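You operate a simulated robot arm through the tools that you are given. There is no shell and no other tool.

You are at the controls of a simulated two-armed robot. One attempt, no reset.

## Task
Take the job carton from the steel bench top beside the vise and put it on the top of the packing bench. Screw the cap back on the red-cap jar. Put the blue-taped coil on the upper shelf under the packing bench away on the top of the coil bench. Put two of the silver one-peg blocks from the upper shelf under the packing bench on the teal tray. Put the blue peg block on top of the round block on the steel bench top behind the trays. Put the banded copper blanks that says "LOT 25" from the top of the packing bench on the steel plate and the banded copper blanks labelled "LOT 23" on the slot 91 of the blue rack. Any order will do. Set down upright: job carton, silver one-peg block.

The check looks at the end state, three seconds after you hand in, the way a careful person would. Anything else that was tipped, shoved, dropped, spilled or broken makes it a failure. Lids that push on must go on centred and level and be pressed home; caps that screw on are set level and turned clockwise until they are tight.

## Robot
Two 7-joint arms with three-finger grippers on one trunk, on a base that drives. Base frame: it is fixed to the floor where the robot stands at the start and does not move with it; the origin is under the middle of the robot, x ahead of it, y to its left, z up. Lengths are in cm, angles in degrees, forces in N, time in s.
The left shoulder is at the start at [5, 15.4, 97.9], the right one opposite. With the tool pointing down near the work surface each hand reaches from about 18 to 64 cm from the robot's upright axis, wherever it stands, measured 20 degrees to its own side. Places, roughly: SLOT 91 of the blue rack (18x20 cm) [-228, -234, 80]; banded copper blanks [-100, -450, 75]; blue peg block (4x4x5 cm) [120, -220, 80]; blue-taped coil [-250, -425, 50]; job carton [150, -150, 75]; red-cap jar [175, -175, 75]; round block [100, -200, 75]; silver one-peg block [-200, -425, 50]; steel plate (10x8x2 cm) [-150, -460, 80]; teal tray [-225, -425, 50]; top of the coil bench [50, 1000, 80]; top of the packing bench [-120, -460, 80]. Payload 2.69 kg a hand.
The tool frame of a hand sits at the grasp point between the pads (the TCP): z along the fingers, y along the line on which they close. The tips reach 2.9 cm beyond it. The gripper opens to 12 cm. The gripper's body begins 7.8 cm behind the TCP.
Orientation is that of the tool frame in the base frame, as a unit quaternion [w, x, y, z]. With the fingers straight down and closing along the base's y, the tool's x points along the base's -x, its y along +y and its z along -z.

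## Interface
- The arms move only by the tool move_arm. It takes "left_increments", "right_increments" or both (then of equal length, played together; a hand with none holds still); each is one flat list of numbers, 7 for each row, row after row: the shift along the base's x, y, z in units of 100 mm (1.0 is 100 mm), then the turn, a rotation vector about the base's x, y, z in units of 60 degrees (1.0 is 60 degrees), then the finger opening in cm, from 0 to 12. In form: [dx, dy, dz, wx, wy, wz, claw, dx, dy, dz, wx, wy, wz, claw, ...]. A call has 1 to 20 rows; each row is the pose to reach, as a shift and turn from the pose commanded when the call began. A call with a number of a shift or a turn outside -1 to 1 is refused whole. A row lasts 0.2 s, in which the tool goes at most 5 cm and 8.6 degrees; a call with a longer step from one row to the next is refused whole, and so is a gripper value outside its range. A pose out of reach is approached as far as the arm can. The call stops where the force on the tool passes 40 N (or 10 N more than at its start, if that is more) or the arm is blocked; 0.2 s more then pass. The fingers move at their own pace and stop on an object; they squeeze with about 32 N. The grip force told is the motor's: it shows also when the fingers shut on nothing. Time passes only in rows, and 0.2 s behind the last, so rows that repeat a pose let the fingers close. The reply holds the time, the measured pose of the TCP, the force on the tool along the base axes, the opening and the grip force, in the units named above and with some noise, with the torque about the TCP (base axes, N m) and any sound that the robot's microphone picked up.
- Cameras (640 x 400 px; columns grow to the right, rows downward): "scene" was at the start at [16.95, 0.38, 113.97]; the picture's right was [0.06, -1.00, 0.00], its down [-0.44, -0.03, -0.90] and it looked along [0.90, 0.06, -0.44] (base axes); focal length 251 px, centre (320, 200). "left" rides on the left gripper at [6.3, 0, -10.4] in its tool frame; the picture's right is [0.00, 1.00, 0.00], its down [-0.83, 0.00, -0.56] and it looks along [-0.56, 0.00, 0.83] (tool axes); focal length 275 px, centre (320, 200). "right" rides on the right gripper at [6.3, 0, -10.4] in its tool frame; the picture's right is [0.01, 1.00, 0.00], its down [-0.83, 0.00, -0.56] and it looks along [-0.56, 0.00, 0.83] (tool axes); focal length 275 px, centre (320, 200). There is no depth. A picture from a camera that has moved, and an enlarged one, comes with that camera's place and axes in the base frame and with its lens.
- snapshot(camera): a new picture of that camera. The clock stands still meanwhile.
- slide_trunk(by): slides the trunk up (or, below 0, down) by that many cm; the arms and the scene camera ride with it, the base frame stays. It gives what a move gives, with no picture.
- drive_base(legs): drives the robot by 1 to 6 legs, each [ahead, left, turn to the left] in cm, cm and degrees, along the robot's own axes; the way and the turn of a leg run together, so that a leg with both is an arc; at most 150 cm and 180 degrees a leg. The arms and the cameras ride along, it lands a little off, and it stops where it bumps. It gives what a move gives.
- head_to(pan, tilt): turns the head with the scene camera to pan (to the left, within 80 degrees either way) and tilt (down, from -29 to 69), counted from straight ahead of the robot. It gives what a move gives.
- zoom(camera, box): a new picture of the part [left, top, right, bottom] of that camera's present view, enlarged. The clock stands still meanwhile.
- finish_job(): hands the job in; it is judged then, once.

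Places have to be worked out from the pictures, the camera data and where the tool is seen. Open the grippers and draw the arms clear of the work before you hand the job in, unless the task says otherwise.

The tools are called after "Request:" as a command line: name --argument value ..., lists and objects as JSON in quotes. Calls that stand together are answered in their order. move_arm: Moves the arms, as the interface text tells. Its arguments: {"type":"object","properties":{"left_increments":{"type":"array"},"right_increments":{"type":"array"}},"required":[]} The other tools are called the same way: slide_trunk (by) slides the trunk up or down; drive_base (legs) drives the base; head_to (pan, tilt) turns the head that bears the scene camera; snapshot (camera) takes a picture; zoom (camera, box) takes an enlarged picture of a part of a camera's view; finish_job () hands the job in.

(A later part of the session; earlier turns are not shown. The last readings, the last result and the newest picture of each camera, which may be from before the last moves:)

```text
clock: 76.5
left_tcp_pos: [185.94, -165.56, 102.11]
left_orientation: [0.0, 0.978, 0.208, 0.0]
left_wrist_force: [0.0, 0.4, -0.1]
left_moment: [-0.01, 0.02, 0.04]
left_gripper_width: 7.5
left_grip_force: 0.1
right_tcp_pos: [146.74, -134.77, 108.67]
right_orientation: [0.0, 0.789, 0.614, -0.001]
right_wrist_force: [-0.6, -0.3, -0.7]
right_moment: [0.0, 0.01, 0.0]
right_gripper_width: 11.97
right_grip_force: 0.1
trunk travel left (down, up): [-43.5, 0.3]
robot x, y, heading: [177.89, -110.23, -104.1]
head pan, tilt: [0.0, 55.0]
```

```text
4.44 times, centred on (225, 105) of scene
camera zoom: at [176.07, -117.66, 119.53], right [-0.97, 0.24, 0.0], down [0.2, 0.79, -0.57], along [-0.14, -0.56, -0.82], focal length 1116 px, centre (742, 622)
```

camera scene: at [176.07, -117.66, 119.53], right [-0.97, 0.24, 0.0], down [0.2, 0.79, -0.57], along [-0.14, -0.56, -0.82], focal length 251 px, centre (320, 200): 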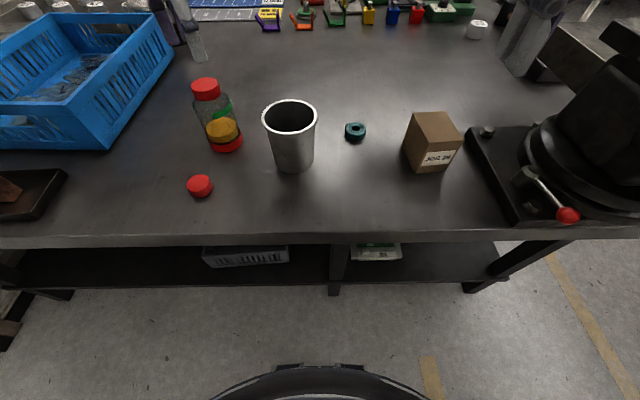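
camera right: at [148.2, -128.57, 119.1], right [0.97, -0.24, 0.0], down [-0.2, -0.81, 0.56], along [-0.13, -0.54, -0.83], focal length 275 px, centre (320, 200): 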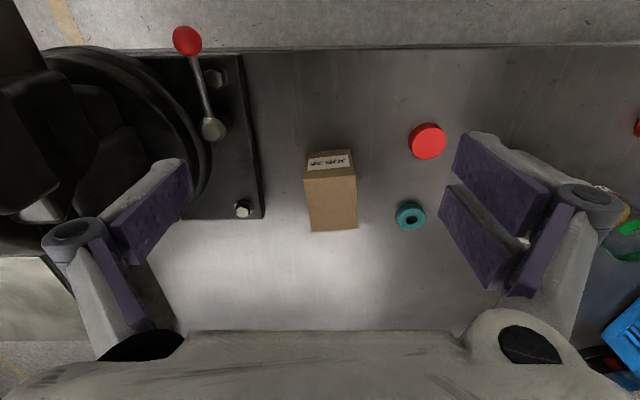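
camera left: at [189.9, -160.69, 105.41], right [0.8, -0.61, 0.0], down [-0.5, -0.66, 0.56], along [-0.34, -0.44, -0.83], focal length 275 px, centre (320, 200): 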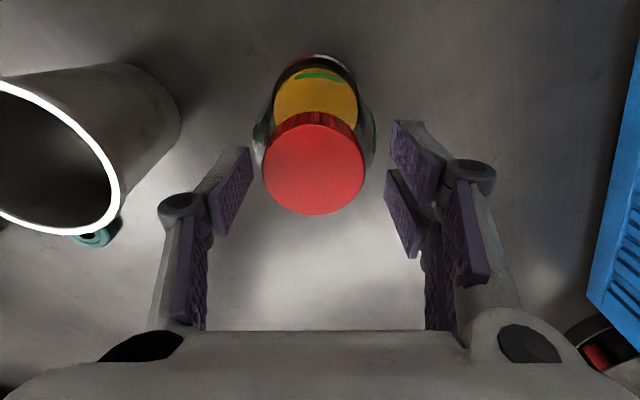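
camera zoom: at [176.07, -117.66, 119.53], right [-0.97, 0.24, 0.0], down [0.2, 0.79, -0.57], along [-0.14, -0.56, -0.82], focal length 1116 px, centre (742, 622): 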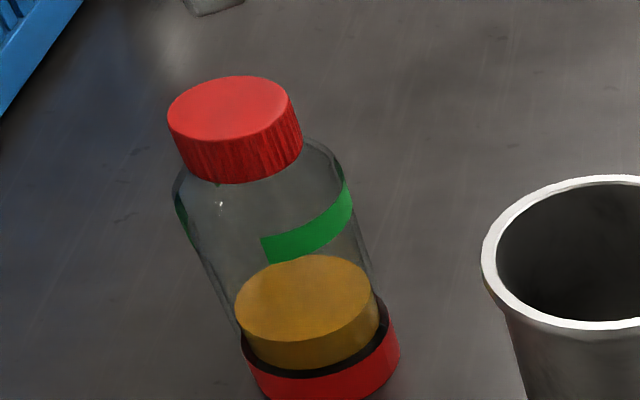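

The red cap is on, level. Next the carton: centre about (144.7,-150.7), ~6.7 wide, ~9.4 deep, yaw about -8 degrees. I bring the right hand above it, turned +6 degrees.

Request:
move_arm --right_increments '[-0.05, -0.4, -0.2, 0, 0, 0.05, 9.5, -0.1, -0.8, -0.4, 0, 0, 0.1, 9.5, -0.1, -0.95, -0.7, 0, 0, 0.1, 9.5]'

Request:
move_arm --right_increments '[-0.05, -0.35, -0.1, 0, 0, 0, 9.5, -0.1, -0.65, -0.2, 0, 0, 0, 9.5]'

Request:
snapshot --camera "right"

```text
clock: 77.3
left_tcp_pos: [186.14, -165.55, 102.03]
left_orientation: [0.001, 0.978, 0.209, 0.0]
left_wrist_force: [-0.1, 0.0, 0.0]
left_moment: [0.02, 0.01, 0.01]
left_gripper_width: 7.5
left_grip_force: 0.1
right_tcp_pos: [145.72, -144.39, 101.56]
right_orientation: [-0.001, 0.756, 0.655, -0.002]
right_wrist_force: [-1.1, -0.5, 1.2]
right_moment: [-0.03, 0.0, 0.01]
right_gripper_width: 9.5
right_grip_force: 0.0
trunk travel left (down, up): [-43.5, 0.3]
robot x, y, heading: [178.16, -110.03, -104.2]
head pan, tilt: [0.0, 55.0]
```

```text
clock: 77.9
left_tcp_pos: [185.9, -165.53, 102.02]
left_orientation: [0.0, 0.978, 0.208, 0.0]
left_wrist_force: [0.9, -0.2, 0.4]
left_moment: [0.0, 0.03, -0.02]
left_gripper_width: 7.47
left_grip_force: 0.1
right_tcp_pos: [144.68, -150.85, 99.47]
right_orientation: [0.001, 0.756, 0.655, -0.001]
right_wrist_force: [-0.5, -0.2, 0.3]
right_moment: [0.01, 0.02, -0.02]
right_gripper_width: 9.51
right_grip_force: 0.1
trunk travel left (down, up): [-43.5, 0.3]
robot x, y, heading: [177.82, -109.61, -103.9]
head pan, tilt: [0.0, 55.0]
```

```text
taken
camera right: at [145.52, -144.56, 109.95], right [0.99, -0.14, 0.0], down [-0.11, -0.82, 0.56], along [-0.08, -0.55, -0.83], focal length 275 px, centre (320, 200)
```

right: 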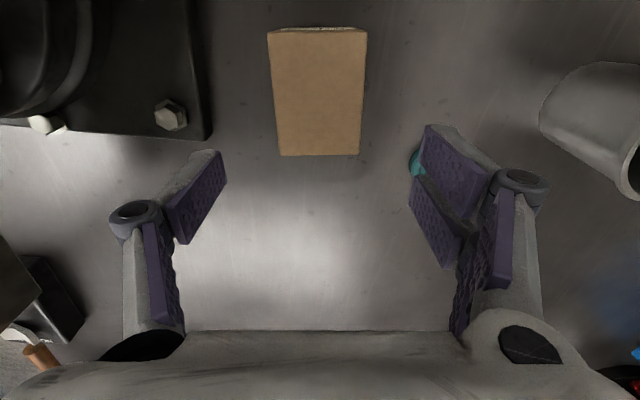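

The carton's top centre is about (144.6,-150.0), aligned with the hand. I descend around it.

Request:
move_arm --right_increments '[0, 0.06, -0.3, 0, 0, 0, 9.5, 0, 0.08, -0.65, 0, 0, 0, 9.5, 0, 0.08, -0.95, 0, 0, 0, 9.5]'

Request:
snapshot --camera "right"

```text
clock: 78.7
left_tcp_pos: [185.79, -165.67, 102.02]
left_orientation: [0.001, 0.978, 0.209, -0.001]
left_wrist_force: [0.9, 0.6, -0.1]
left_moment: [0.04, 0.04, -0.02]
left_gripper_width: 7.51
left_grip_force: 0.1
right_tcp_pos: [144.57, -149.9, 90.04]
right_orientation: [0.0, 0.756, 0.655, -0.001]
right_wrist_force: [-0.2, -0.5, 0.4]
right_moment: [0.02, 0.03, 0.0]
right_gripper_width: 9.52
right_grip_force: 0.0
trunk travel left (down, up): [-43.5, 0.3]
robot x, y, heading: [178.17, -110.08, -104.2]
head pan, tilt: [0.0, 55.0]
```

```text
taken
camera right: at [145.52, -143.74, 100.51], right [0.99, -0.14, 0.0], down [-0.11, -0.82, 0.56], along [-0.08, -0.55, -0.83], focal length 275 px, centre (320, 200)
```

right: 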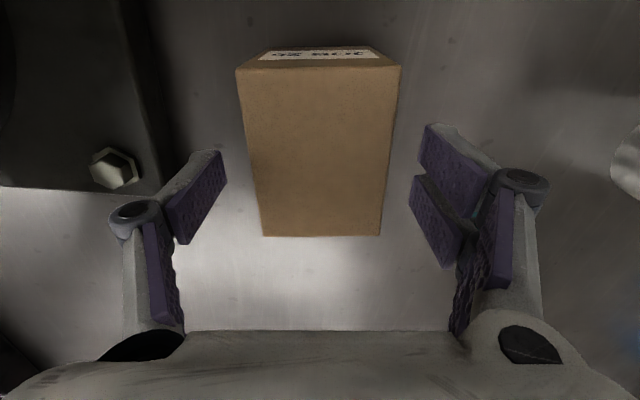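

Well centred. I descend the rest and close on the carton.

Request:
move_arm --right_increments '[0, 0, -0.3, 0, 0, 0, 9.5, 0, 0, -0.52, 0, 0, 0, 9.5, 0, 0, -0.52, 0, 0, 0, 7.5, 0, 0, -0.52, 0, 0, 0, 5.5, 0, 0, -0.52, 0, 0, 0, 5.5, 0, 0, -0.52, 0, 0, 0, 5.5]'

Request:
move_arm --right_increments '[0, 0, 0.3, 0, 0, 0, 5.5, 0, 0, 0.6, 0, 0, 0, 5.5, 0, 0, 1, 0, 0, 0, 5.5]'

Request:
snapshot --camera "right"

```text
clock: 80.1
left_tcp_pos: [185.93, -165.47, 102.09]
left_orientation: [0.001, 0.978, 0.209, -0.001]
left_wrist_force: [0.6, 0.0, -0.3]
left_moment: [-0.01, 0.04, -0.04]
left_gripper_width: 7.51
left_grip_force: 0.1
right_tcp_pos: [144.78, -149.97, 84.97]
right_orientation: [0.0, 0.755, 0.655, -0.001]
right_wrist_force: [-0.7, 1.1, 1.5]
right_moment: [-0.1, -0.04, -0.02]
right_gripper_width: 6.77
right_grip_force: 31.7
trunk travel left (down, up): [-43.5, 0.3]
robot x, y, heading: [178.02, -109.8, -104.1]
head pan, tilt: [0.0, 55.0]
```

```text
clock: 80.9
left_tcp_pos: [185.87, -165.55, 102.11]
left_orientation: [0.001, 0.978, 0.209, 0.0]
left_wrist_force: [0.0, 0.4, -0.1]
left_moment: [-0.01, -0.01, 0.06]
left_gripper_width: 7.49
left_grip_force: 0.0
right_tcp_pos: [144.6, -149.97, 95.03]
right_orientation: [0.001, 0.755, 0.655, -0.002]
right_wrist_force: [-0.6, 0.0, -1.3]
right_moment: [-0.01, -0.02, 0.01]
right_gripper_width: 6.78
right_grip_force: 32.2
trunk travel left (down, up): [-43.5, 0.3]
robot x, y, heading: [177.82, -109.85, -104.0]
head pan, tilt: [0.0, 55.0]
```

```text
taken
camera right: at [145.59, -143.66, 105.42], right [0.99, -0.14, 0.0], down [-0.11, -0.82, 0.56], along [-0.08, -0.55, -0.83], focal length 275 px, centre (320, 200)
```

right: 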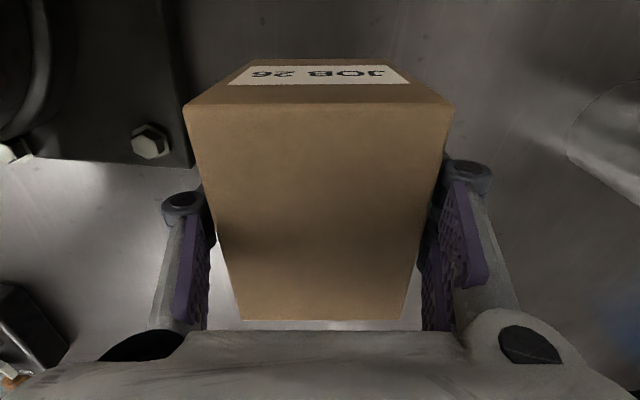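

The carton is held (6.8 cm wide). I raise it, back away from the bench, then drive around the vise corner to the west side to see the peg block and round block.

Request:
move_arm --right_increments '[0, 0.2, 0.4, 0, 0, 0, 5.5, 0.1, 0.6, 0.8, 0, 0, 0, 5.5, 0.1, 0.9, 1, 0, 0, 0, 5.5]' --left_increments '[0, 0.2, 0.2, 0, 0, 0.1, 7.5, 0, 0.5, 0.3, 0, 0, 0.2, 7.5, 0, 0.8, 0.3, 0, 0, 0.3, 7.5]'

Request:
drive_base --legs '[[-42, 0, 0], [0, -140, 0]]'

Request:
head_to --pan 30 --tilt 30

Request:
snapshot --camera "scene"

```text
refused: row 2 steps farther than a row can; nothing moved
```

```text
clock: 94.1
left_tcp_pos: [59.46, -89.3, 102.16]
left_orientation: [0.001, 0.979, 0.204, -0.001]
left_wrist_force: [-0.2, -0.5, -0.2]
left_moment: [-0.01, 0.01, -0.03]
left_gripper_width: 7.49
left_grip_force: 0.1
right_tcp_pos: [18.36, -73.33, 94.83]
right_orientation: [0.0, 0.759, 0.651, 0.0]
right_wrist_force: [0.8, 0.3, -1.4]
right_moment: [0.0, 0.02, -0.02]
right_gripper_width: 6.76
right_grip_force: 31.6
trunk travel left (down, up): [-43.5, 0.3]
robot x, y, heading: [52.08, -33.57, -104.8]
head pan, tilt: [0.0, 55.0]
```

```text
clock: 95.1
left_tcp_pos: [59.35, -89.25, 102.1]
left_orientation: [0.001, 0.979, 0.203, 0.0]
left_wrist_force: [-0.3, 0.7, -0.7]
left_moment: [0.0, 0.01, -0.02]
left_gripper_width: 7.5
left_grip_force: 0.0
right_tcp_pos: [18.36, -73.47, 94.75]
right_orientation: [0.0, 0.76, 0.65, 0.0]
right_wrist_force: [-0.1, -0.5, -1.8]
right_moment: [-0.03, -0.03, 0.01]
right_gripper_width: 6.78
right_grip_force: 32.2
trunk travel left (down, up): [-43.5, 0.3]
robot x, y, heading: [51.72, -33.67, -104.7]
head pan, tilt: [30.0, 30.0]
```

```text
taken
camera scene: at [54.31, -43.11, 123.13], right [-0.96, -0.26, 0.0], down [-0.13, 0.48, -0.87], along [0.23, -0.84, -0.5], focal length 251 px, centre (320, 200)
```

scene: 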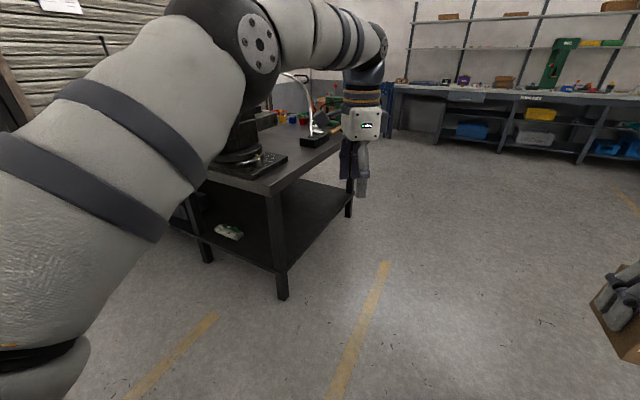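

The bench's west edge runs parallel at ~76 cm to my left. I drive along it, then turn left to face it.

Request:
drive_base --legs '[[140, 0, 0], [30, 0, 0], [0, 0, 90]]'

Request:
head_to --pan 0 --tilt 30

Request:
snapshot --camera "scene"

Request:
zoom --camera "scene" --box '[200, 80, 460, 240]'

```text
clock: 107.5
left_tcp_pos: [65.3, -189.7, 101.97]
left_orientation: [0.002, 0.543, 0.84, 0.001]
left_wrist_force: [-0.7, -1.1, 0.5]
left_moment: [0.02, 0.0, -0.01]
left_gripper_width: 7.5
left_grip_force: 0.0
right_tcp_pos: [49.75, -230.97, 94.87]
right_orientation: [0.0, 0.072, 0.997, 0.0]
right_wrist_force: [0.4, 0.1, -2.4]
right_moment: [0.01, -0.02, -0.04]
right_gripper_width: 6.78
right_grip_force: 31.6
trunk travel left (down, up): [-43.5, 0.3]
robot x, y, heading: [9.24, -197.88, -13.9]
head pan, tilt: [30.0, 30.0]
```

```text
clock: 108.4
left_tcp_pos: [65.21, -189.73, 102.03]
left_orientation: [0.002, 0.544, 0.839, 0.0]
left_wrist_force: [-0.8, -0.6, 0.2]
left_moment: [0.01, 0.04, 0.01]
left_gripper_width: 7.47
left_grip_force: 0.0
right_tcp_pos: [49.68, -230.94, 94.92]
right_orientation: [0.001, 0.071, 0.997, 0.0]
right_wrist_force: [-0.8, 0.3, -1.8]
right_moment: [0.02, 0.0, -0.01]
right_gripper_width: 6.76
right_grip_force: 31.9
trunk travel left (down, up): [-43.5, 0.3]
robot x, y, heading: [9.78, -198.01, -14.4]
head pan, tilt: [0.0, 30.0]
```

```text
taken
camera scene: at [19.01, -200.33, 123.14], right [-0.24, -0.97, 0.0], down [-0.49, 0.12, -0.87], along [0.84, -0.21, -0.5], focal length 251 px, centre (320, 200)
```

scene: 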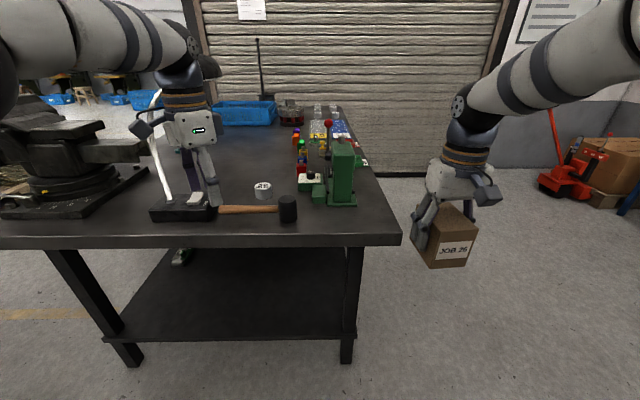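

```text
2.46 times, centred on (330, 160) of scene
camera zoom: at [19.01, -200.33, 123.14], right [-0.24, -0.97, 0.0], down [-0.49, 0.12, -0.87], along [0.84, -0.21, -0.5], focal length 618 px, centre (295, 298)
```

zoom: 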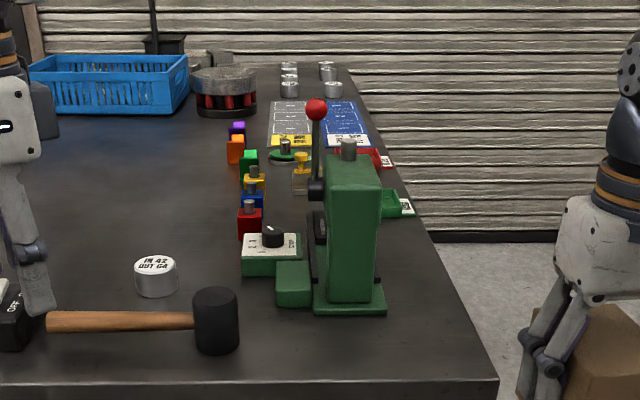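

The round block (white, "IN 42 OUT 64") is at about (99,-200); the blue peg block at about (124,-218) is too deep to reach from the west, so I first go to the south side for the blue block. I raise the carton first.

Request:
move_arm --right_increments '[0, 0, 0.4, 0, 0, 0, 5.5, 0, 0, 0.8, 0, 0, 0, 5.5, 0, 0, 1, 0, 0, 0, 5.5]'

Request:
drive_base --legs '[[0, -100, 0], [0, 0, 90], [0, -126, 0], [20, 0, 0]]'

Request:
head_to --pan 0 --tilt 35

Request:
snapshot --camera "scene"

Request:
zoom --camera "scene" --box '[180, 100, 460, 250]'

```text
clock: 109.2
left_tcp_pos: [65.16, -189.75, 101.99]
left_orientation: [0.001, 0.542, 0.84, 0.0]
left_wrist_force: [-0.6, -0.2, -0.7]
left_moment: [-0.02, -0.03, -0.03]
left_gripper_width: 7.49
left_grip_force: 0.1
right_tcp_pos: [49.66, -230.94, 104.96]
right_orientation: [0.0, 0.071, 0.997, 0.0]
right_wrist_force: [0.1, 0.1, -2.3]
right_moment: [0.01, 0.0, 0.0]
right_gripper_width: 6.75
right_grip_force: 31.9
trunk travel left (down, up): [-43.5, 0.3]
robot x, y, heading: [9.91, -197.82, -14.2]
head pan, tilt: [0.0, 30.0]
```

```text
clock: 131.9
left_tcp_pos: [103.76, -248.61, 102.09]
left_orientation: [0.001, -0.222, 0.975, 0.001]
left_wrist_force: [0.1, 0.6, 0.3]
left_moment: [-0.02, 0.0, -0.03]
left_gripper_width: 7.52
left_grip_force: 0.1
right_tcp_pos: [145.37, -263.34, 104.71]
right_orientation: [0.001, -0.665, 0.747, 0.0]
right_wrist_force: [1.0, -0.3, -3.0]
right_moment: [-0.03, -0.01, 0.02]
right_gripper_width: 6.76
right_grip_force: 32.1
trunk travel left (down, up): [-43.5, 0.3]
robot x, y, heading: [113.23, -304.26, 77.0]
head pan, tilt: [0.0, 30.0]
```

```text
clock: 132.5
left_tcp_pos: [103.79, -248.82, 102.14]
left_orientation: [0.001, -0.222, 0.975, 0.001]
left_wrist_force: [0.2, 0.6, 0.7]
left_moment: [-0.02, 0.0, 0.0]
left_gripper_width: 7.49
left_grip_force: 0.0
right_tcp_pos: [145.31, -263.34, 104.79]
right_orientation: [0.0, -0.665, 0.747, 0.001]
right_wrist_force: [-0.4, 0.3, -1.9]
right_moment: [0.02, 0.01, 0.01]
right_gripper_width: 6.77
right_grip_force: 32.2
trunk travel left (down, up): [-43.5, 0.3]
robot x, y, heading: [113.57, -304.16, 77.3]
head pan, tilt: [0.0, 35.0]
```

```text
taken
camera scene: at [115.41, -295.26, 122.36], right [0.98, -0.22, 0.0], down [-0.13, -0.56, -0.82], along [0.18, 0.8, -0.57], focal length 251 px, centre (320, 200)
```

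scene: 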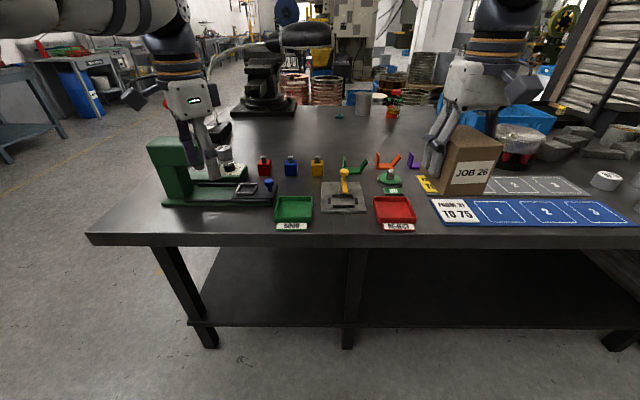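

```text
2.29 times, centred on (320, 175) of scene
camera zoom: at [115.41, -295.26, 122.36], right [0.98, -0.22, 0.0], down [-0.13, -0.56, -0.82], along [0.18, 0.8, -0.57], focal length 574 px, centre (320, 257)
```

zoom: 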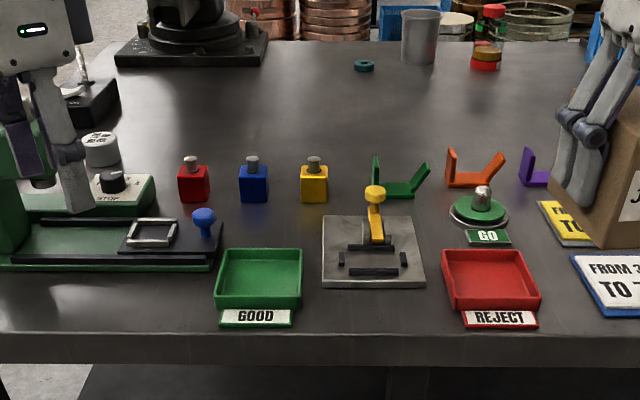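

From the south I see GOOD/REJECT trays, the row of red/blue/yellow peg blocks, and the white round block behind. Blue is at ~(122.5,-218). I move slightly right and ahead.

Request:
drive_base --legs '[[0, -7, -1], [27, 0, 0]]'

Request:
head_to --pan 5 --tilt 50

Request:
snapshot --camera "scene"

Request:
snapshot --camera "left"

```text
clock: 135.2
left_tcp_pos: [117.83, -224.04, 101.93]
left_orientation: [0.001, -0.214, 0.977, 0.001]
left_wrist_force: [-0.2, -0.7, 0.2]
left_moment: [-0.03, 0.04, 0.01]
left_gripper_width: 7.49
left_grip_force: 0.1
right_tcp_pos: [159.15, -239.42, 104.85]
right_orientation: [0.001, -0.658, 0.753, 0.001]
right_wrist_force: [0.1, 0.7, -2.3]
right_moment: [0.0, -0.02, 0.0]
right_gripper_width: 6.75
right_grip_force: 32.1
trunk travel left (down, up): [-43.5, 0.3]
robot x, y, heading: [126.44, -279.78, 76.5]
head pan, tilt: [0.0, 35.0]
```

```text
clock: 136.0
left_tcp_pos: [117.75, -224.22, 102.07]
left_orientation: [0.001, -0.212, 0.977, 0.001]
left_wrist_force: [0.5, -0.4, -0.3]
left_moment: [-0.03, -0.04, 0.0]
left_gripper_width: 7.52
left_grip_force: 0.1
right_tcp_pos: [159.08, -239.46, 104.96]
right_orientation: [0.0, -0.658, 0.753, 0.001]
right_wrist_force: [0.5, -0.2, -2.3]
right_moment: [-0.02, 0.0, 0.01]
right_gripper_width: 6.75
right_grip_force: 31.8
trunk travel left (down, up): [-43.5, 0.3]
robot x, y, heading: [126.69, -279.52, 76.5]
head pan, tilt: [5.0, 50.0]
```

```text
taken
camera scene: at [127.7, -271.79, 120.19], right [0.99, -0.15, 0.0], down [-0.11, -0.76, -0.64], along [0.1, 0.64, -0.77], focal length 251 px, centre (320, 200)
```

scene: 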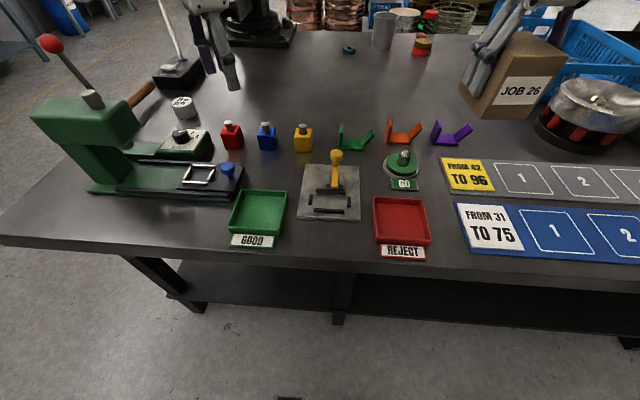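

```text
taken
camera left: at [111.92, -226.81, 112.47], right [-0.41, 0.91, 0.0], down [0.76, 0.34, 0.56], along [0.51, 0.23, -0.83], focal length 275 px, centre (320, 200)
```

left: 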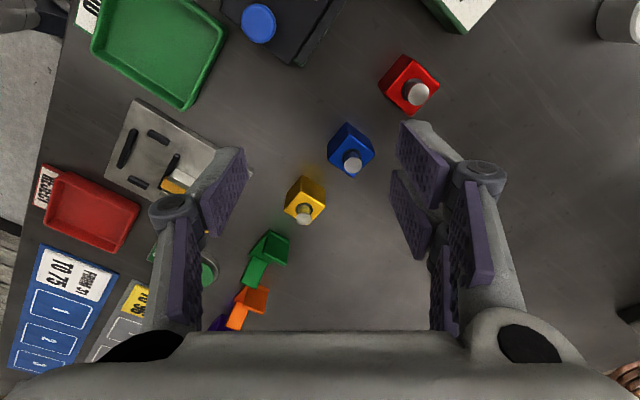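

The blue block is at about (123,-218.6). I zoom to see how it is turned.

Request:
zoom --camera "left" --box '[270, 40, 450, 240]'

Request:
zoom --camera "scene" --box '[160, 85, 320, 165]'

```text
2.00 times, centred on (360, 140) of left
camera zoom: at [111.92, -226.81, 112.47], right [-0.41, 0.91, 0.0], down [0.76, 0.34, 0.56], along [0.51, 0.23, -0.83], focal length 551 px, centre (240, 320)
```

zoom: 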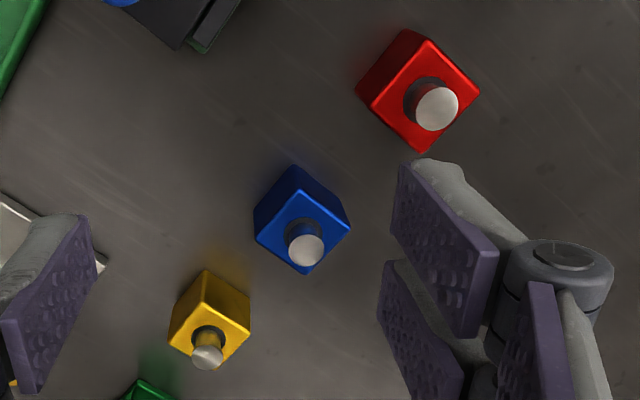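

```text
4.00 times, centred on (240, 125) of scene
camera zoom: at [127.7, -271.79, 120.19], right [0.99, -0.15, 0.0], down [-0.11, -0.76, -0.64], along [0.1, 0.64, -0.77], focal length 1004 px, centre (640, 500)
```

zoom: 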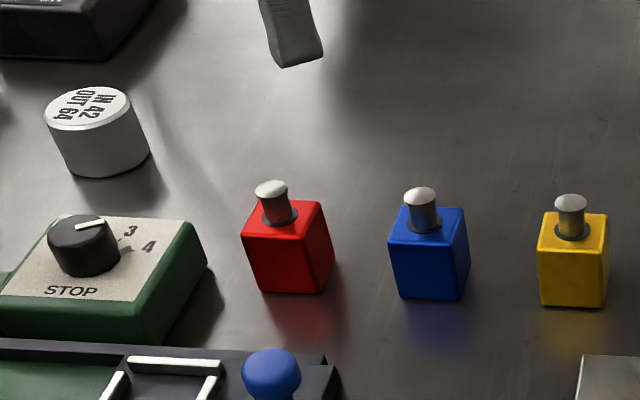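

Block centre (122.5,-218.1), aligned with the bench. I turn the hand -39 degrees so it closes along the bench's depth, and move above it.

Request:
move_arm --left_increments '[0.1, 0.1, 0, 0, 0, -0.13, 7.5, 0.2, 0.25, 0, 0, 0, -0.26, 7.5, 0.35, 0.4, 0, 0, 0, -0.39, 7.5, 0.47, 0.6, 0, 0, 0, -0.52, 7.5, 0.47, 0.6, -0.2, 0, 0, -0.65, 7.5, 0.47, 0.6, -0.5, 0, 0, -0.65, 7.5]'

Request:
snapshot --camera "left"

```text
clock: 137.4
left_tcp_pos: [120.35, -221.19, 96.41]
left_orientation: [0.001, 0.126, 0.992, 0.0]
left_wrist_force: [-0.2, -0.2, -0.2]
left_moment: [0.0, 0.0, 0.05]
left_gripper_width: 7.48
left_grip_force: 0.1
left hand out of reach, approached as far as the arm can: row 2, 3, 4, 5, 6
right_tcp_pos: [159.09, -239.45, 104.78]
right_orientation: [0.0, -0.658, 0.753, 0.001]
right_wrist_force: [-0.3, 0.6, -1.6]
right_moment: [-0.01, 0.0, -0.01]
right_gripper_width: 6.75
right_grip_force: 31.8
trunk travel left (down, up): [-43.5, 0.3]
robot x, y, heading: [126.29, -279.96, 76.3]
head pan, tilt: [5.0, 50.0]
```

```text
taken
camera left: at [114.19, -219.56, 106.93], right [0.25, 0.97, 0.0], down [0.8, -0.21, 0.56], along [0.54, -0.14, -0.83], focal length 275 px, centre (320, 200)
```

left: 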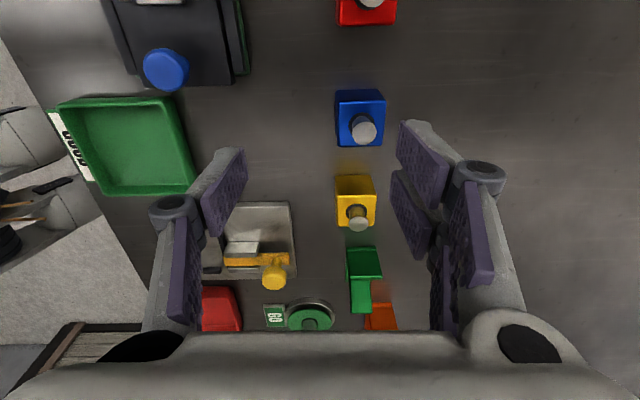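

The reach falls ~3 cm short, so I check below and inch the base ahead.

Request:
head_to --pan 0 --tilt 69

Request:
snapshot --camera "scene"

```text
clock: 138.2
left_tcp_pos: [120.3, -221.19, 96.59]
left_orientation: [0.001, 0.126, 0.992, 0.0]
left_wrist_force: [-0.8, 0.3, -0.9]
left_moment: [-0.02, -0.03, -0.02]
left_gripper_width: 7.52
left_grip_force: 0.1
right_tcp_pos: [159.16, -239.29, 104.84]
right_orientation: [-0.001, -0.658, 0.753, 0.001]
right_wrist_force: [-0.3, -0.6, -1.9]
right_moment: [0.01, -0.03, 0.01]
right_gripper_width: 6.77
right_grip_force: 31.8
trunk travel left (down, up): [-43.5, 0.3]
robot x, y, heading: [126.04, -279.75, 76.5]
head pan, tilt: [0.0, 68.8]
```

```text
taken
camera scene: at [127.86, -273.96, 117.99], right [0.97, -0.24, 0.0], down [-0.22, -0.91, -0.36], along [0.09, 0.35, -0.93], focal length 251 px, centre (320, 200)
```

scene: 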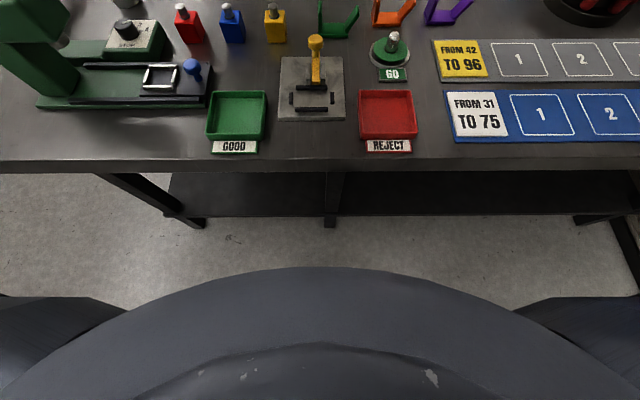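

There are still ~27 cm from axis to edge; I move 5 cm ahead.

Request:
drive_base --legs '[[5, 0, 0]]'

Request:
snapshot --camera "left"

```text
clock: 139.2
left_tcp_pos: [121.47, -216.33, 96.47]
left_orientation: [0.001, 0.126, 0.992, 0.001]
left_wrist_force: [0.9, 0.6, -0.4]
left_moment: [-0.01, 0.0, 0.01]
left_gripper_width: 7.49
left_grip_force: 0.1
right_tcp_pos: [160.13, -234.39, 104.83]
right_orientation: [0.001, -0.658, 0.753, 0.001]
right_wrist_force: [0.6, 0.8, -2.3]
right_moment: [-0.07, 0.0, 0.0]
right_gripper_width: 6.75
right_grip_force: 32.2
trunk travel left (down, up): [-43.5, 0.3]
robot x, y, heading: [127.53, -275.05, 76.4]
head pan, tilt: [0.0, 68.8]
```

```text
taken
camera left: at [115.36, -214.73, 106.98], right [0.25, 0.97, 0.0], down [0.8, -0.21, 0.56], along [0.54, -0.14, -0.83], focal length 275 px, centre (320, 200)
```

left: 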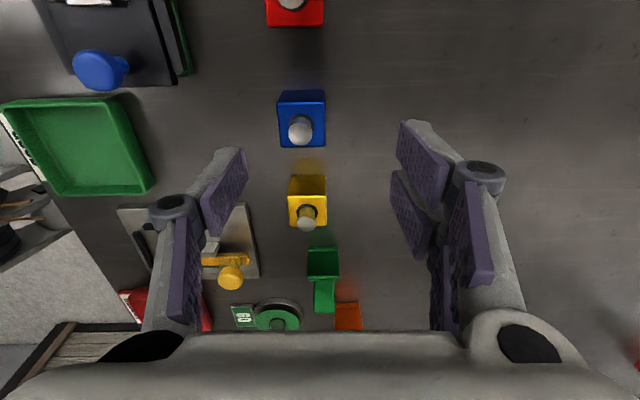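

Blue block confirmed at (122.5,-218.1). I move over it and descend.

Request:
move_arm --left_increments '[0.1, -0.17, -0.2, 0, 0, 0, 7.5, 0.105, -0.177, -0.6, 0, 0, 0, 7.5, 0.105, -0.177, -0.8, 0, 0, 0, 7.5]'

Request:
snapshot --camera "left"

```text
clock: 139.9
left_tcp_pos: [122.65, -218.23, 88.65]
left_orientation: [0.001, 0.126, 0.992, 0.0]
left_wrist_force: [0.6, -0.7, -0.1]
left_moment: [0.02, 0.02, 0.0]
left_gripper_width: 7.49
left_grip_force: 0.0
right_tcp_pos: [160.25, -234.51, 104.78]
right_orientation: [0.001, -0.657, 0.754, 0.0]
right_wrist_force: [0.3, 0.7, -2.5]
right_moment: [0.01, -0.04, 0.0]
right_gripper_width: 6.73
right_grip_force: 31.7
trunk travel left (down, up): [-43.5, 0.3]
robot x, y, heading: [127.79, -275.04, 76.4]
head pan, tilt: [0.0, 68.8]
```

```text
taken
camera left: at [116.45, -216.6, 99.02], right [0.25, 0.97, 0.0], down [0.8, -0.21, 0.56], along [0.54, -0.14, -0.83], focal length 275 px, centre (320, 200)
```

left: 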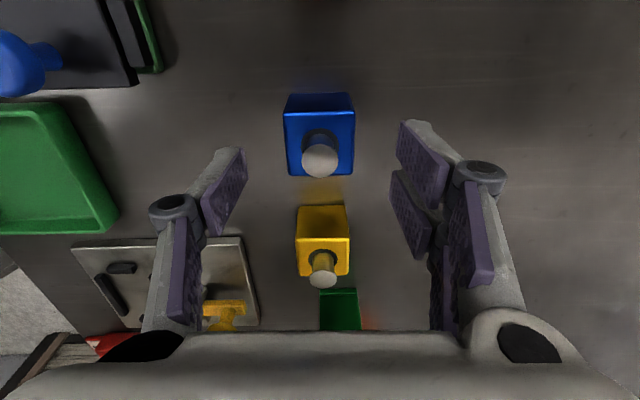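

Centred. I descend and close on the blue block.

Request:
move_arm --left_increments '[0, 0, -0.25, 0, 0, 0, 7, 0, 0, -0.46, 0, 0, 0, 7, 0, 0, -0.46, 0, 0, 0, 5, 0, 0, -0.46, 0, 0, 0, 3, 0, 0, -0.46, 0, 0, 0, 3, 0, 0, -0.46, 0, 0, 0, 3]'

Request:
move_arm --left_increments '[0, 0, 0.3, 0, 0, 0, 3, 0, 0, 0.7, 0, 0, 0, 3, 0, 0, 1, 0, 0, 0, 3]'

Request:
snapshot --camera "left"

```text
clock: 141.3
left_tcp_pos: [122.58, -218.31, 83.98]
left_orientation: [0.002, 0.125, 0.992, 0.0]
left_wrist_force: [-0.7, -0.2, -0.4]
left_moment: [0.0, 0.04, 0.0]
left_gripper_width: 3.96
left_grip_force: 32.0
right_tcp_pos: [160.29, -234.58, 104.94]
right_orientation: [0.001, -0.658, 0.753, 0.001]
right_wrist_force: [0.5, 1.2, -1.4]
right_moment: [0.0, 0.03, 0.0]
right_gripper_width: 6.76
right_grip_force: 32.1
trunk travel left (down, up): [-43.5, 0.3]
robot x, y, heading: [127.62, -275.06, 76.3]
head pan, tilt: [0.0, 68.8]
```

```text
clock: 142.2
left_tcp_pos: [122.7, -218.08, 94.05]
left_orientation: [0.001, 0.125, 0.992, 0.001]
left_wrist_force: [-0.3, 0.3, -2.2]
left_moment: [0.0, 0.0, 0.01]
left_gripper_width: 3.95
left_grip_force: 32.3
right_tcp_pos: [160.19, -234.46, 104.71]
right_orientation: [0.001, -0.657, 0.754, 0.0]
right_wrist_force: [0.4, 0.1, -2.3]
right_moment: [-0.02, -0.01, 0.02]
right_gripper_width: 6.76
right_grip_force: 31.6
trunk travel left (down, up): [-43.5, 0.3]
robot x, y, heading: [127.52, -274.94, 76.6]
head pan, tilt: [0.0, 68.8]
```

```text
taken
camera left: at [116.42, -216.52, 104.49], right [0.25, 0.97, 0.0], down [0.8, -0.21, 0.56], along [0.54, -0.14, -0.83], focal length 275 px, centre (320, 200)
```

left: 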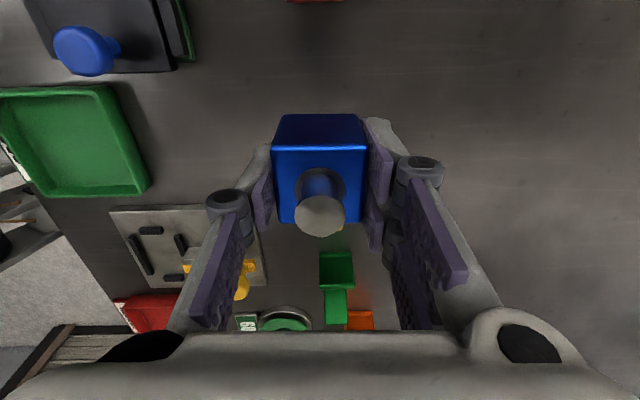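

The block is held. I raise it, back out and drive around to the west side for the round block.

Request:
move_arm --left_increments '[0, -0.2, 0.4, 0, 0, 0, 3, 0, -0.4, 0.8, 0, 0, 0, 3, 0, -0.6, 1, 0, 0, 0, 3]'

Request:
drive_base --legs '[[-40, 0, 0], [0, 135, 0], [0, 0, -90], [0, 88, 0], [18, 0, 0]]'

Request:
head_to --pan 5 --tilt 38

Request:
snapshot --camera "scene"

Request:
snapshot --camera "left"

```text
clock: 142.9
left_tcp_pos: [122.52, -224.27, 104.15]
left_orientation: [0.001, 0.126, 0.992, 0.001]
left_wrist_force: [0.2, -0.3, -2.3]
left_moment: [0.01, 0.02, 0.0]
left_gripper_width: 3.96
left_grip_force: 31.9
right_tcp_pos: [160.36, -234.59, 104.91]
right_orientation: [0.001, -0.658, 0.753, 0.0]
right_wrist_force: [0.2, -1.0, -2.6]
right_moment: [0.0, -0.02, -0.03]
right_gripper_width: 6.74
right_grip_force: 32.1
trunk travel left (down, up): [-43.5, 0.3]
robot x, y, heading: [127.64, -275.19, 76.4]
head pan, tilt: [0.0, 68.8]
```

```text
clock: 167.3
left_tcp_pos: [75.56, -197.69, 103.95]
left_orientation: [0.001, 0.791, 0.611, 0.0]
left_wrist_force: [0.1, -0.2, -2.6]
left_moment: [0.01, 0.03, 0.0]
left_gripper_width: 3.95
left_grip_force: 32.0
right_tcp_pos: [64.87, -235.36, 104.88]
right_orientation: [0.001, 0.07, 0.998, 0.0]
right_wrist_force: [-0.1, -0.3, -2.2]
right_moment: [0.01, 0.03, 0.01]
right_gripper_width: 6.78
right_grip_force: 32.2
trunk travel left (down, up): [-43.5, 0.3]
robot x, y, heading: [24.43, -202.16, -14.1]
head pan, tilt: [0.0, 68.8]
```

```text
clock: 168.3
left_tcp_pos: [75.45, -197.57, 104.02]
left_orientation: [0.001, 0.791, 0.612, -0.001]
left_wrist_force: [-0.1, -0.1, -1.8]
left_moment: [0.01, 0.03, -0.02]
left_gripper_width: 3.96
left_grip_force: 31.7
right_tcp_pos: [64.87, -235.16, 104.78]
right_orientation: [0.001, 0.069, 0.998, 0.0]
right_wrist_force: [0.1, 0.0, -1.4]
right_moment: [0.02, 0.01, 0.0]
right_gripper_width: 6.75
right_grip_force: 31.8
trunk travel left (down, up): [-43.5, 0.3]
robot x, y, heading: [24.4, -202.23, -14.2]
head pan, tilt: [5.0, 38.0]
```

```text
taken
camera scene: at [33.81, -203.99, 121.89], right [-0.15, -0.99, 0.0], down [-0.61, 0.1, -0.79], along [0.78, -0.12, -0.62], focal length 251 px, centre (320, 200)
```

scene: 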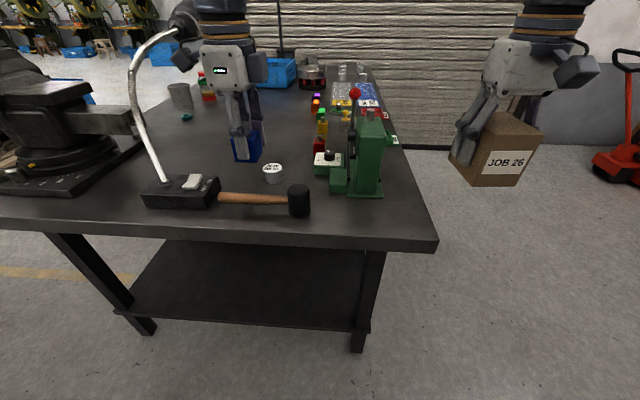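

```text
taken
camera left: at [77.03, -191.53, 114.46], right [0.97, -0.26, 0.0], down [-0.21, -0.8, 0.56], along [-0.14, -0.54, -0.83], focal length 275 px, centre (320, 200)
```

left: 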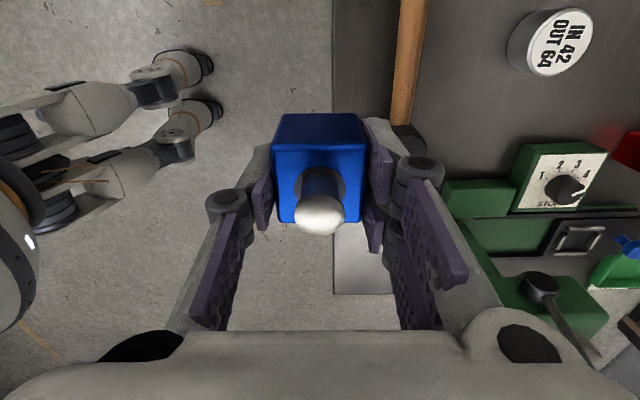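

I drive 18 cm further ahead so the left hand reaches over the round block; the lamp stays ~20 cm north of the path.

Request:
drive_base --legs '[[18, 0, 0]]'

Request:
snapshot --camera "left"

Request:
snapshot --camera "scene"

```text
clock: 169.8
left_tcp_pos: [92.76, -201.93, 104.11]
left_orientation: [0.001, 0.792, 0.611, 0.0]
left_wrist_force: [-0.1, 0.9, -2.0]
left_moment: [-0.01, 0.01, 0.03]
left_gripper_width: 3.97
left_grip_force: 31.7
right_tcp_pos: [82.14, -239.5, 104.89]
right_orientation: [0.001, 0.069, 0.998, -0.001]
right_wrist_force: [0.6, -0.3, -2.7]
right_moment: [-0.02, 0.01, 0.0]
right_gripper_width: 6.75
right_grip_force: 32.1
trunk travel left (down, up): [-43.5, 0.3]
robot x, y, heading: [41.98, -206.66, -14.1]
head pan, tilt: [5.0, 38.0]
```

```text
taken
camera left: at [94.31, -195.72, 114.47], right [0.97, -0.26, 0.0], down [-0.21, -0.8, 0.56], along [-0.14, -0.54, -0.83], focal length 275 px, centre (320, 200)
```

left: 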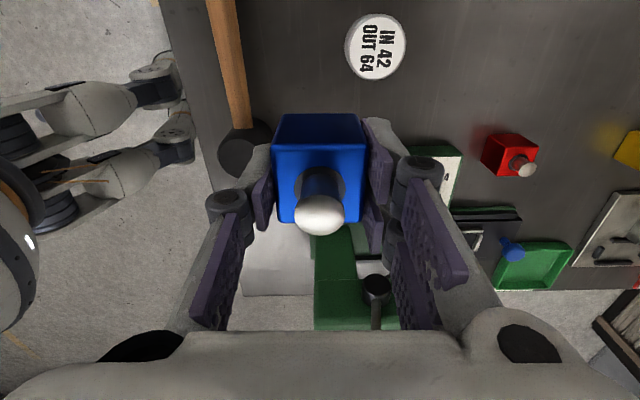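

```text
taken
camera scene: at [51.12, -208.24, 121.9], right [-0.15, -0.99, 0.0], down [-0.61, 0.09, -0.79], along [0.78, -0.12, -0.62], focal length 251 px, centre (320, 200)
```

scene: 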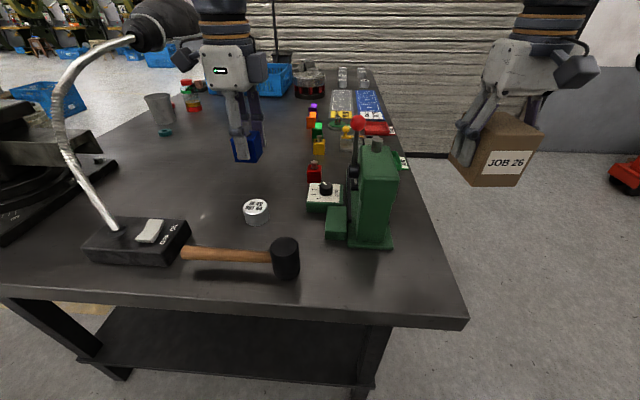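

The round block's top centre is about (99.3,-199.9), top z ~82.5, 6 cm wide. I move the block over it and lower part-way.

Request:
move_arm --left_increments '[0.35, 0.1, 0, 0, 0, 0, 3, 0.655, 0.2, -0.1, 0, 0, 0, 3, 0.655, 0.2, -0.5, 0, 0, 0, 3, 0.655, 0.2, -0.9, 0, 0, 0, 3]'

Request:
snapshot --camera "left"

Request:
zoom --camera "scene" --box '[170, 130, 350, 260]'

```text
clock: 170.8
left_tcp_pos: [99.37, -199.82, 94.99]
left_orientation: [0.0, 0.791, 0.612, -0.001]
left_wrist_force: [0.5, -0.1, -1.6]
left_moment: [0.05, 0.02, -0.01]
left_gripper_width: 3.95
left_grip_force: 31.9
left hand out of reach, approached as far as the arm can: row 2
right_tcp_pos: [82.29, -239.41, 104.72]
right_orientation: [-0.001, 0.07, 0.998, 0.0]
right_wrist_force: [0.2, -0.4, -2.3]
right_moment: [-0.01, 0.0, 0.02]
right_gripper_width: 6.76
right_grip_force: 32.2
trunk travel left (down, up): [-43.5, 0.3]
robot x, y, heading: [41.94, -206.5, -13.7]
head pan, tilt: [5.0, 38.0]
```

```text
taken
camera left: at [100.91, -193.76, 105.41], right [0.97, -0.26, 0.0], down [-0.21, -0.8, 0.56], along [-0.14, -0.54, -0.83], focal length 275 px, centre (320, 200)
```

left: 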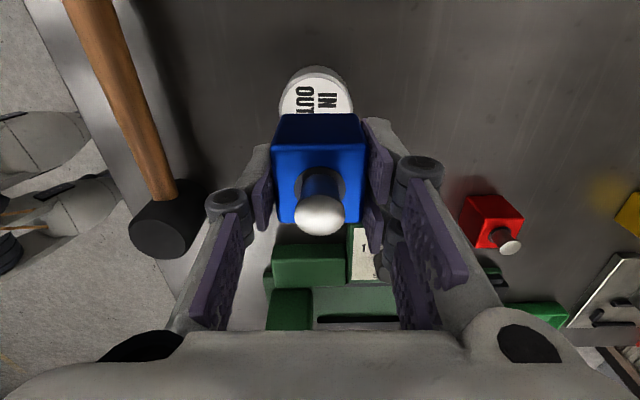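

```text
3.08 times, centred on (260, 195) of scene
camera zoom: at [51.14, -208.23, 121.88], right [-0.15, -0.99, 0.0], down [-0.61, 0.09, -0.79], along [0.78, -0.12, -0.62], focal length 773 px, centre (505, 215)
```

zoom: 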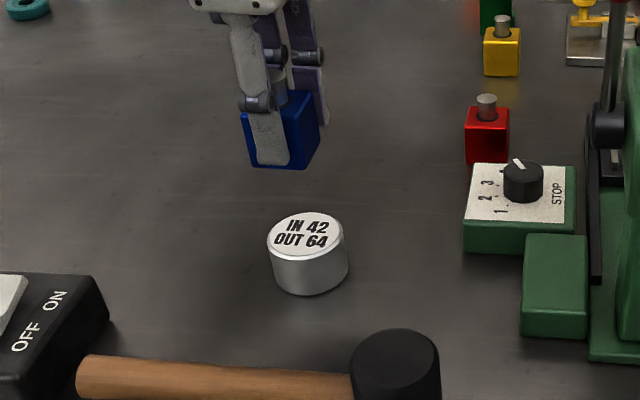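

The round block's top is about z 83.5, centre (99.15,-199.75). I lower close to it and check.

Request:
move_arm --left_increments '[-0.02, 0.005, -0.3, 0, 0, 0, 3, -0.02, 0.005, -0.6, 0, 0, 0, 3, -0.02, 0.005, -0.68, 0, 0, 0, 3]'

Request:
zoom --camera "scene" --box '[190, 150, 330, 250]'

Request:
snapshot --camera "left"

```text
clock: 171.6
left_tcp_pos: [99.0, -199.74, 88.29]
left_orientation: [0.002, 0.791, 0.612, 0.0]
left_wrist_force: [0.0, -0.3, -2.0]
left_moment: [0.03, 0.01, 0.01]
left_gripper_width: 3.96
left_grip_force: 31.7
right_tcp_pos: [82.15, -239.42, 104.73]
right_orientation: [0.001, 0.069, 0.998, 0.0]
right_wrist_force: [0.1, 0.7, -1.3]
right_moment: [-0.03, 0.0, -0.03]
right_gripper_width: 6.75
right_grip_force: 32.0
trunk travel left (down, up): [-43.5, 0.3]
robot x, y, heading: [42.03, -206.65, -14.1]
head pan, tilt: [5.0, 38.0]
```

```text
4.00 times, centred on (260, 200) of scene
camera zoom: at [51.06, -208.22, 121.9], right [-0.15, -0.99, 0.0], down [-0.61, 0.09, -0.79], along [0.78, -0.12, -0.62], focal length 1004 px, centre (560, 200)
```

zoom: 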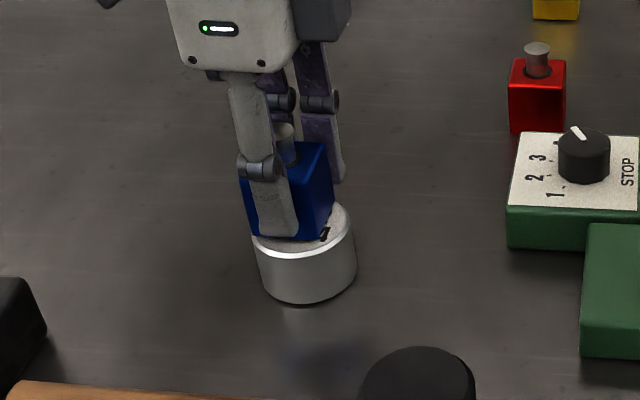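

```text
taken
camera left: at [100.65, -193.61, 98.68], right [0.97, -0.26, 0.0], down [-0.21, -0.8, 0.56], along [-0.14, -0.54, -0.83], focal length 275 px, centre (320, 200)
```

left: 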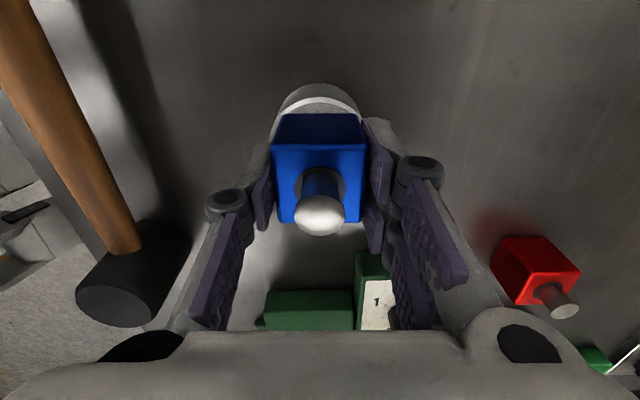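

Both views suggest the block should go ~0.45 cm toward -y. I shift and lower until contact.

Request:
move_arm --left_increments '[-0.005, -0.044, 0, 0, 0, 0, 3, -0.005, -0.044, -0.04, 0, 0, 0, 3, -0.005, -0.044, -0.06, 0, 0, 0, 3]'

Request:
zoom --camera "scene" --box '[190, 150, 330, 250]'

```text
clock: 172.4
left_tcp_pos: [99.06, -200.2, 88.08]
left_orientation: [0.003, 0.79, 0.613, 0.002]
left_wrist_force: [1.2, 0.6, 11.2]
left_moment: [0.08, 0.22, -0.01]
left_gripper_width: 3.95
left_grip_force: 31.9
right_tcp_pos: [82.07, -239.51, 105.01]
right_orientation: [0.002, 0.069, 0.998, 0.0]
right_wrist_force: [-0.4, -0.2, -2.5]
right_moment: [-0.01, 0.03, 0.0]
right_gripper_width: 6.76
right_grip_force: 32.2
trunk travel left (down, up): [-43.5, 0.3]
robot x, y, heading: [42.11, -206.52, -13.6]
head pan, tilt: [5.0, 38.0]
```

```text
4.00 times, centred on (260, 200) of scene
camera zoom: at [50.95, -208.22, 121.93], right [-0.15, -0.99, 0.0], down [-0.61, 0.09, -0.79], along [0.78, -0.12, -0.62], focal length 1004 px, centre (560, 200)
```

zoom: 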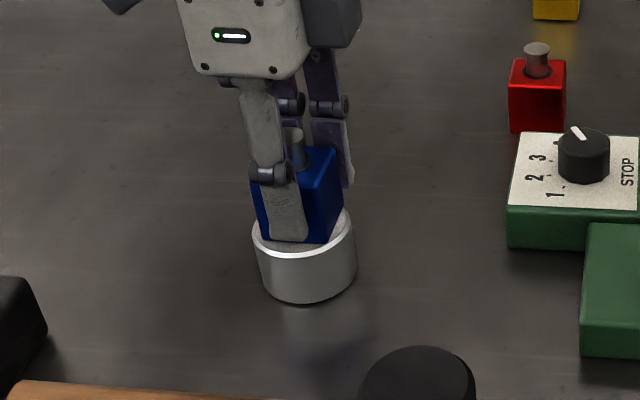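

Contact with 11 N and the block sits centred. I open and lift straight up.

Request:
move_arm --left_increments '[0, 0, 0.03, 0, 0, 0, 3, 0, 0, 0.03, 0, 0, 0, 5, 0, 0, 0.03, 0, 0, 0, 7, 0, 0, 0.03, 0, 0, 0, 7.5, 0, 0, 0.3, 0, 0, 0, 7.5, 0, 0, 0.7, 0, 0, 0, 7.5, 0, 0, 0.95, 0, 0, 0, 7.5]'

Request:
zoom --camera "scene" --box '[190, 150, 330, 250]'

Request:
snapshot --camera "left"

```text
clock: 174.0
left_tcp_pos: [98.94, -200.14, 97.25]
left_orientation: [0.001, 0.791, 0.612, 0.0]
left_wrist_force: [0.0, 0.0, -0.2]
left_moment: [0.03, -0.03, -0.01]
left_gripper_width: 7.49
left_grip_force: 0.0
right_tcp_pos: [82.25, -239.47, 104.85]
right_orientation: [0.001, 0.069, 0.998, 0.0]
right_wrist_force: [0.4, -0.1, -0.9]
right_moment: [0.0, 0.02, 0.02]
right_gripper_width: 6.77
right_grip_force: 31.8
trunk travel left (down, up): [-43.5, 0.3]
robot x, y, heading: [41.69, -206.53, -13.7]
head pan, tilt: [5.0, 38.0]
```

```text
4.00 times, centred on (260, 200) of scene
camera zoom: at [51.04, -208.23, 121.9], right [-0.15, -0.99, 0.0], down [-0.61, 0.09, -0.79], along [0.78, -0.12, -0.62], focal length 1004 px, centre (560, 200)
```

zoom: 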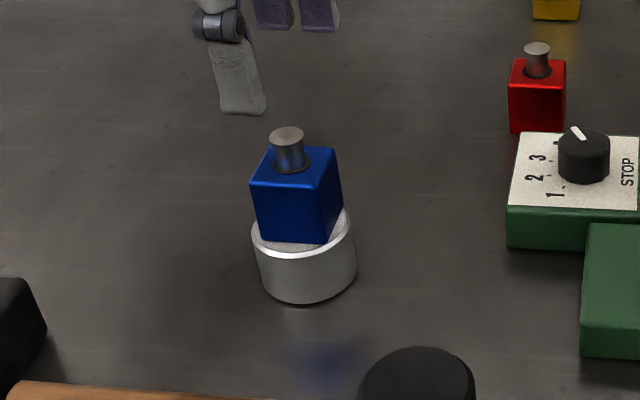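

```text
taken
camera left: at [100.51, -194.03, 107.66], right [0.97, -0.26, 0.0], down [-0.21, -0.8, 0.56], along [-0.14, -0.54, -0.83], focal length 275 px, centre (320, 200)
```

left: 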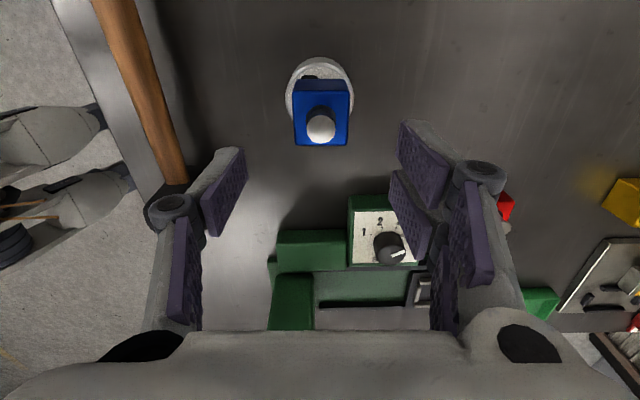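

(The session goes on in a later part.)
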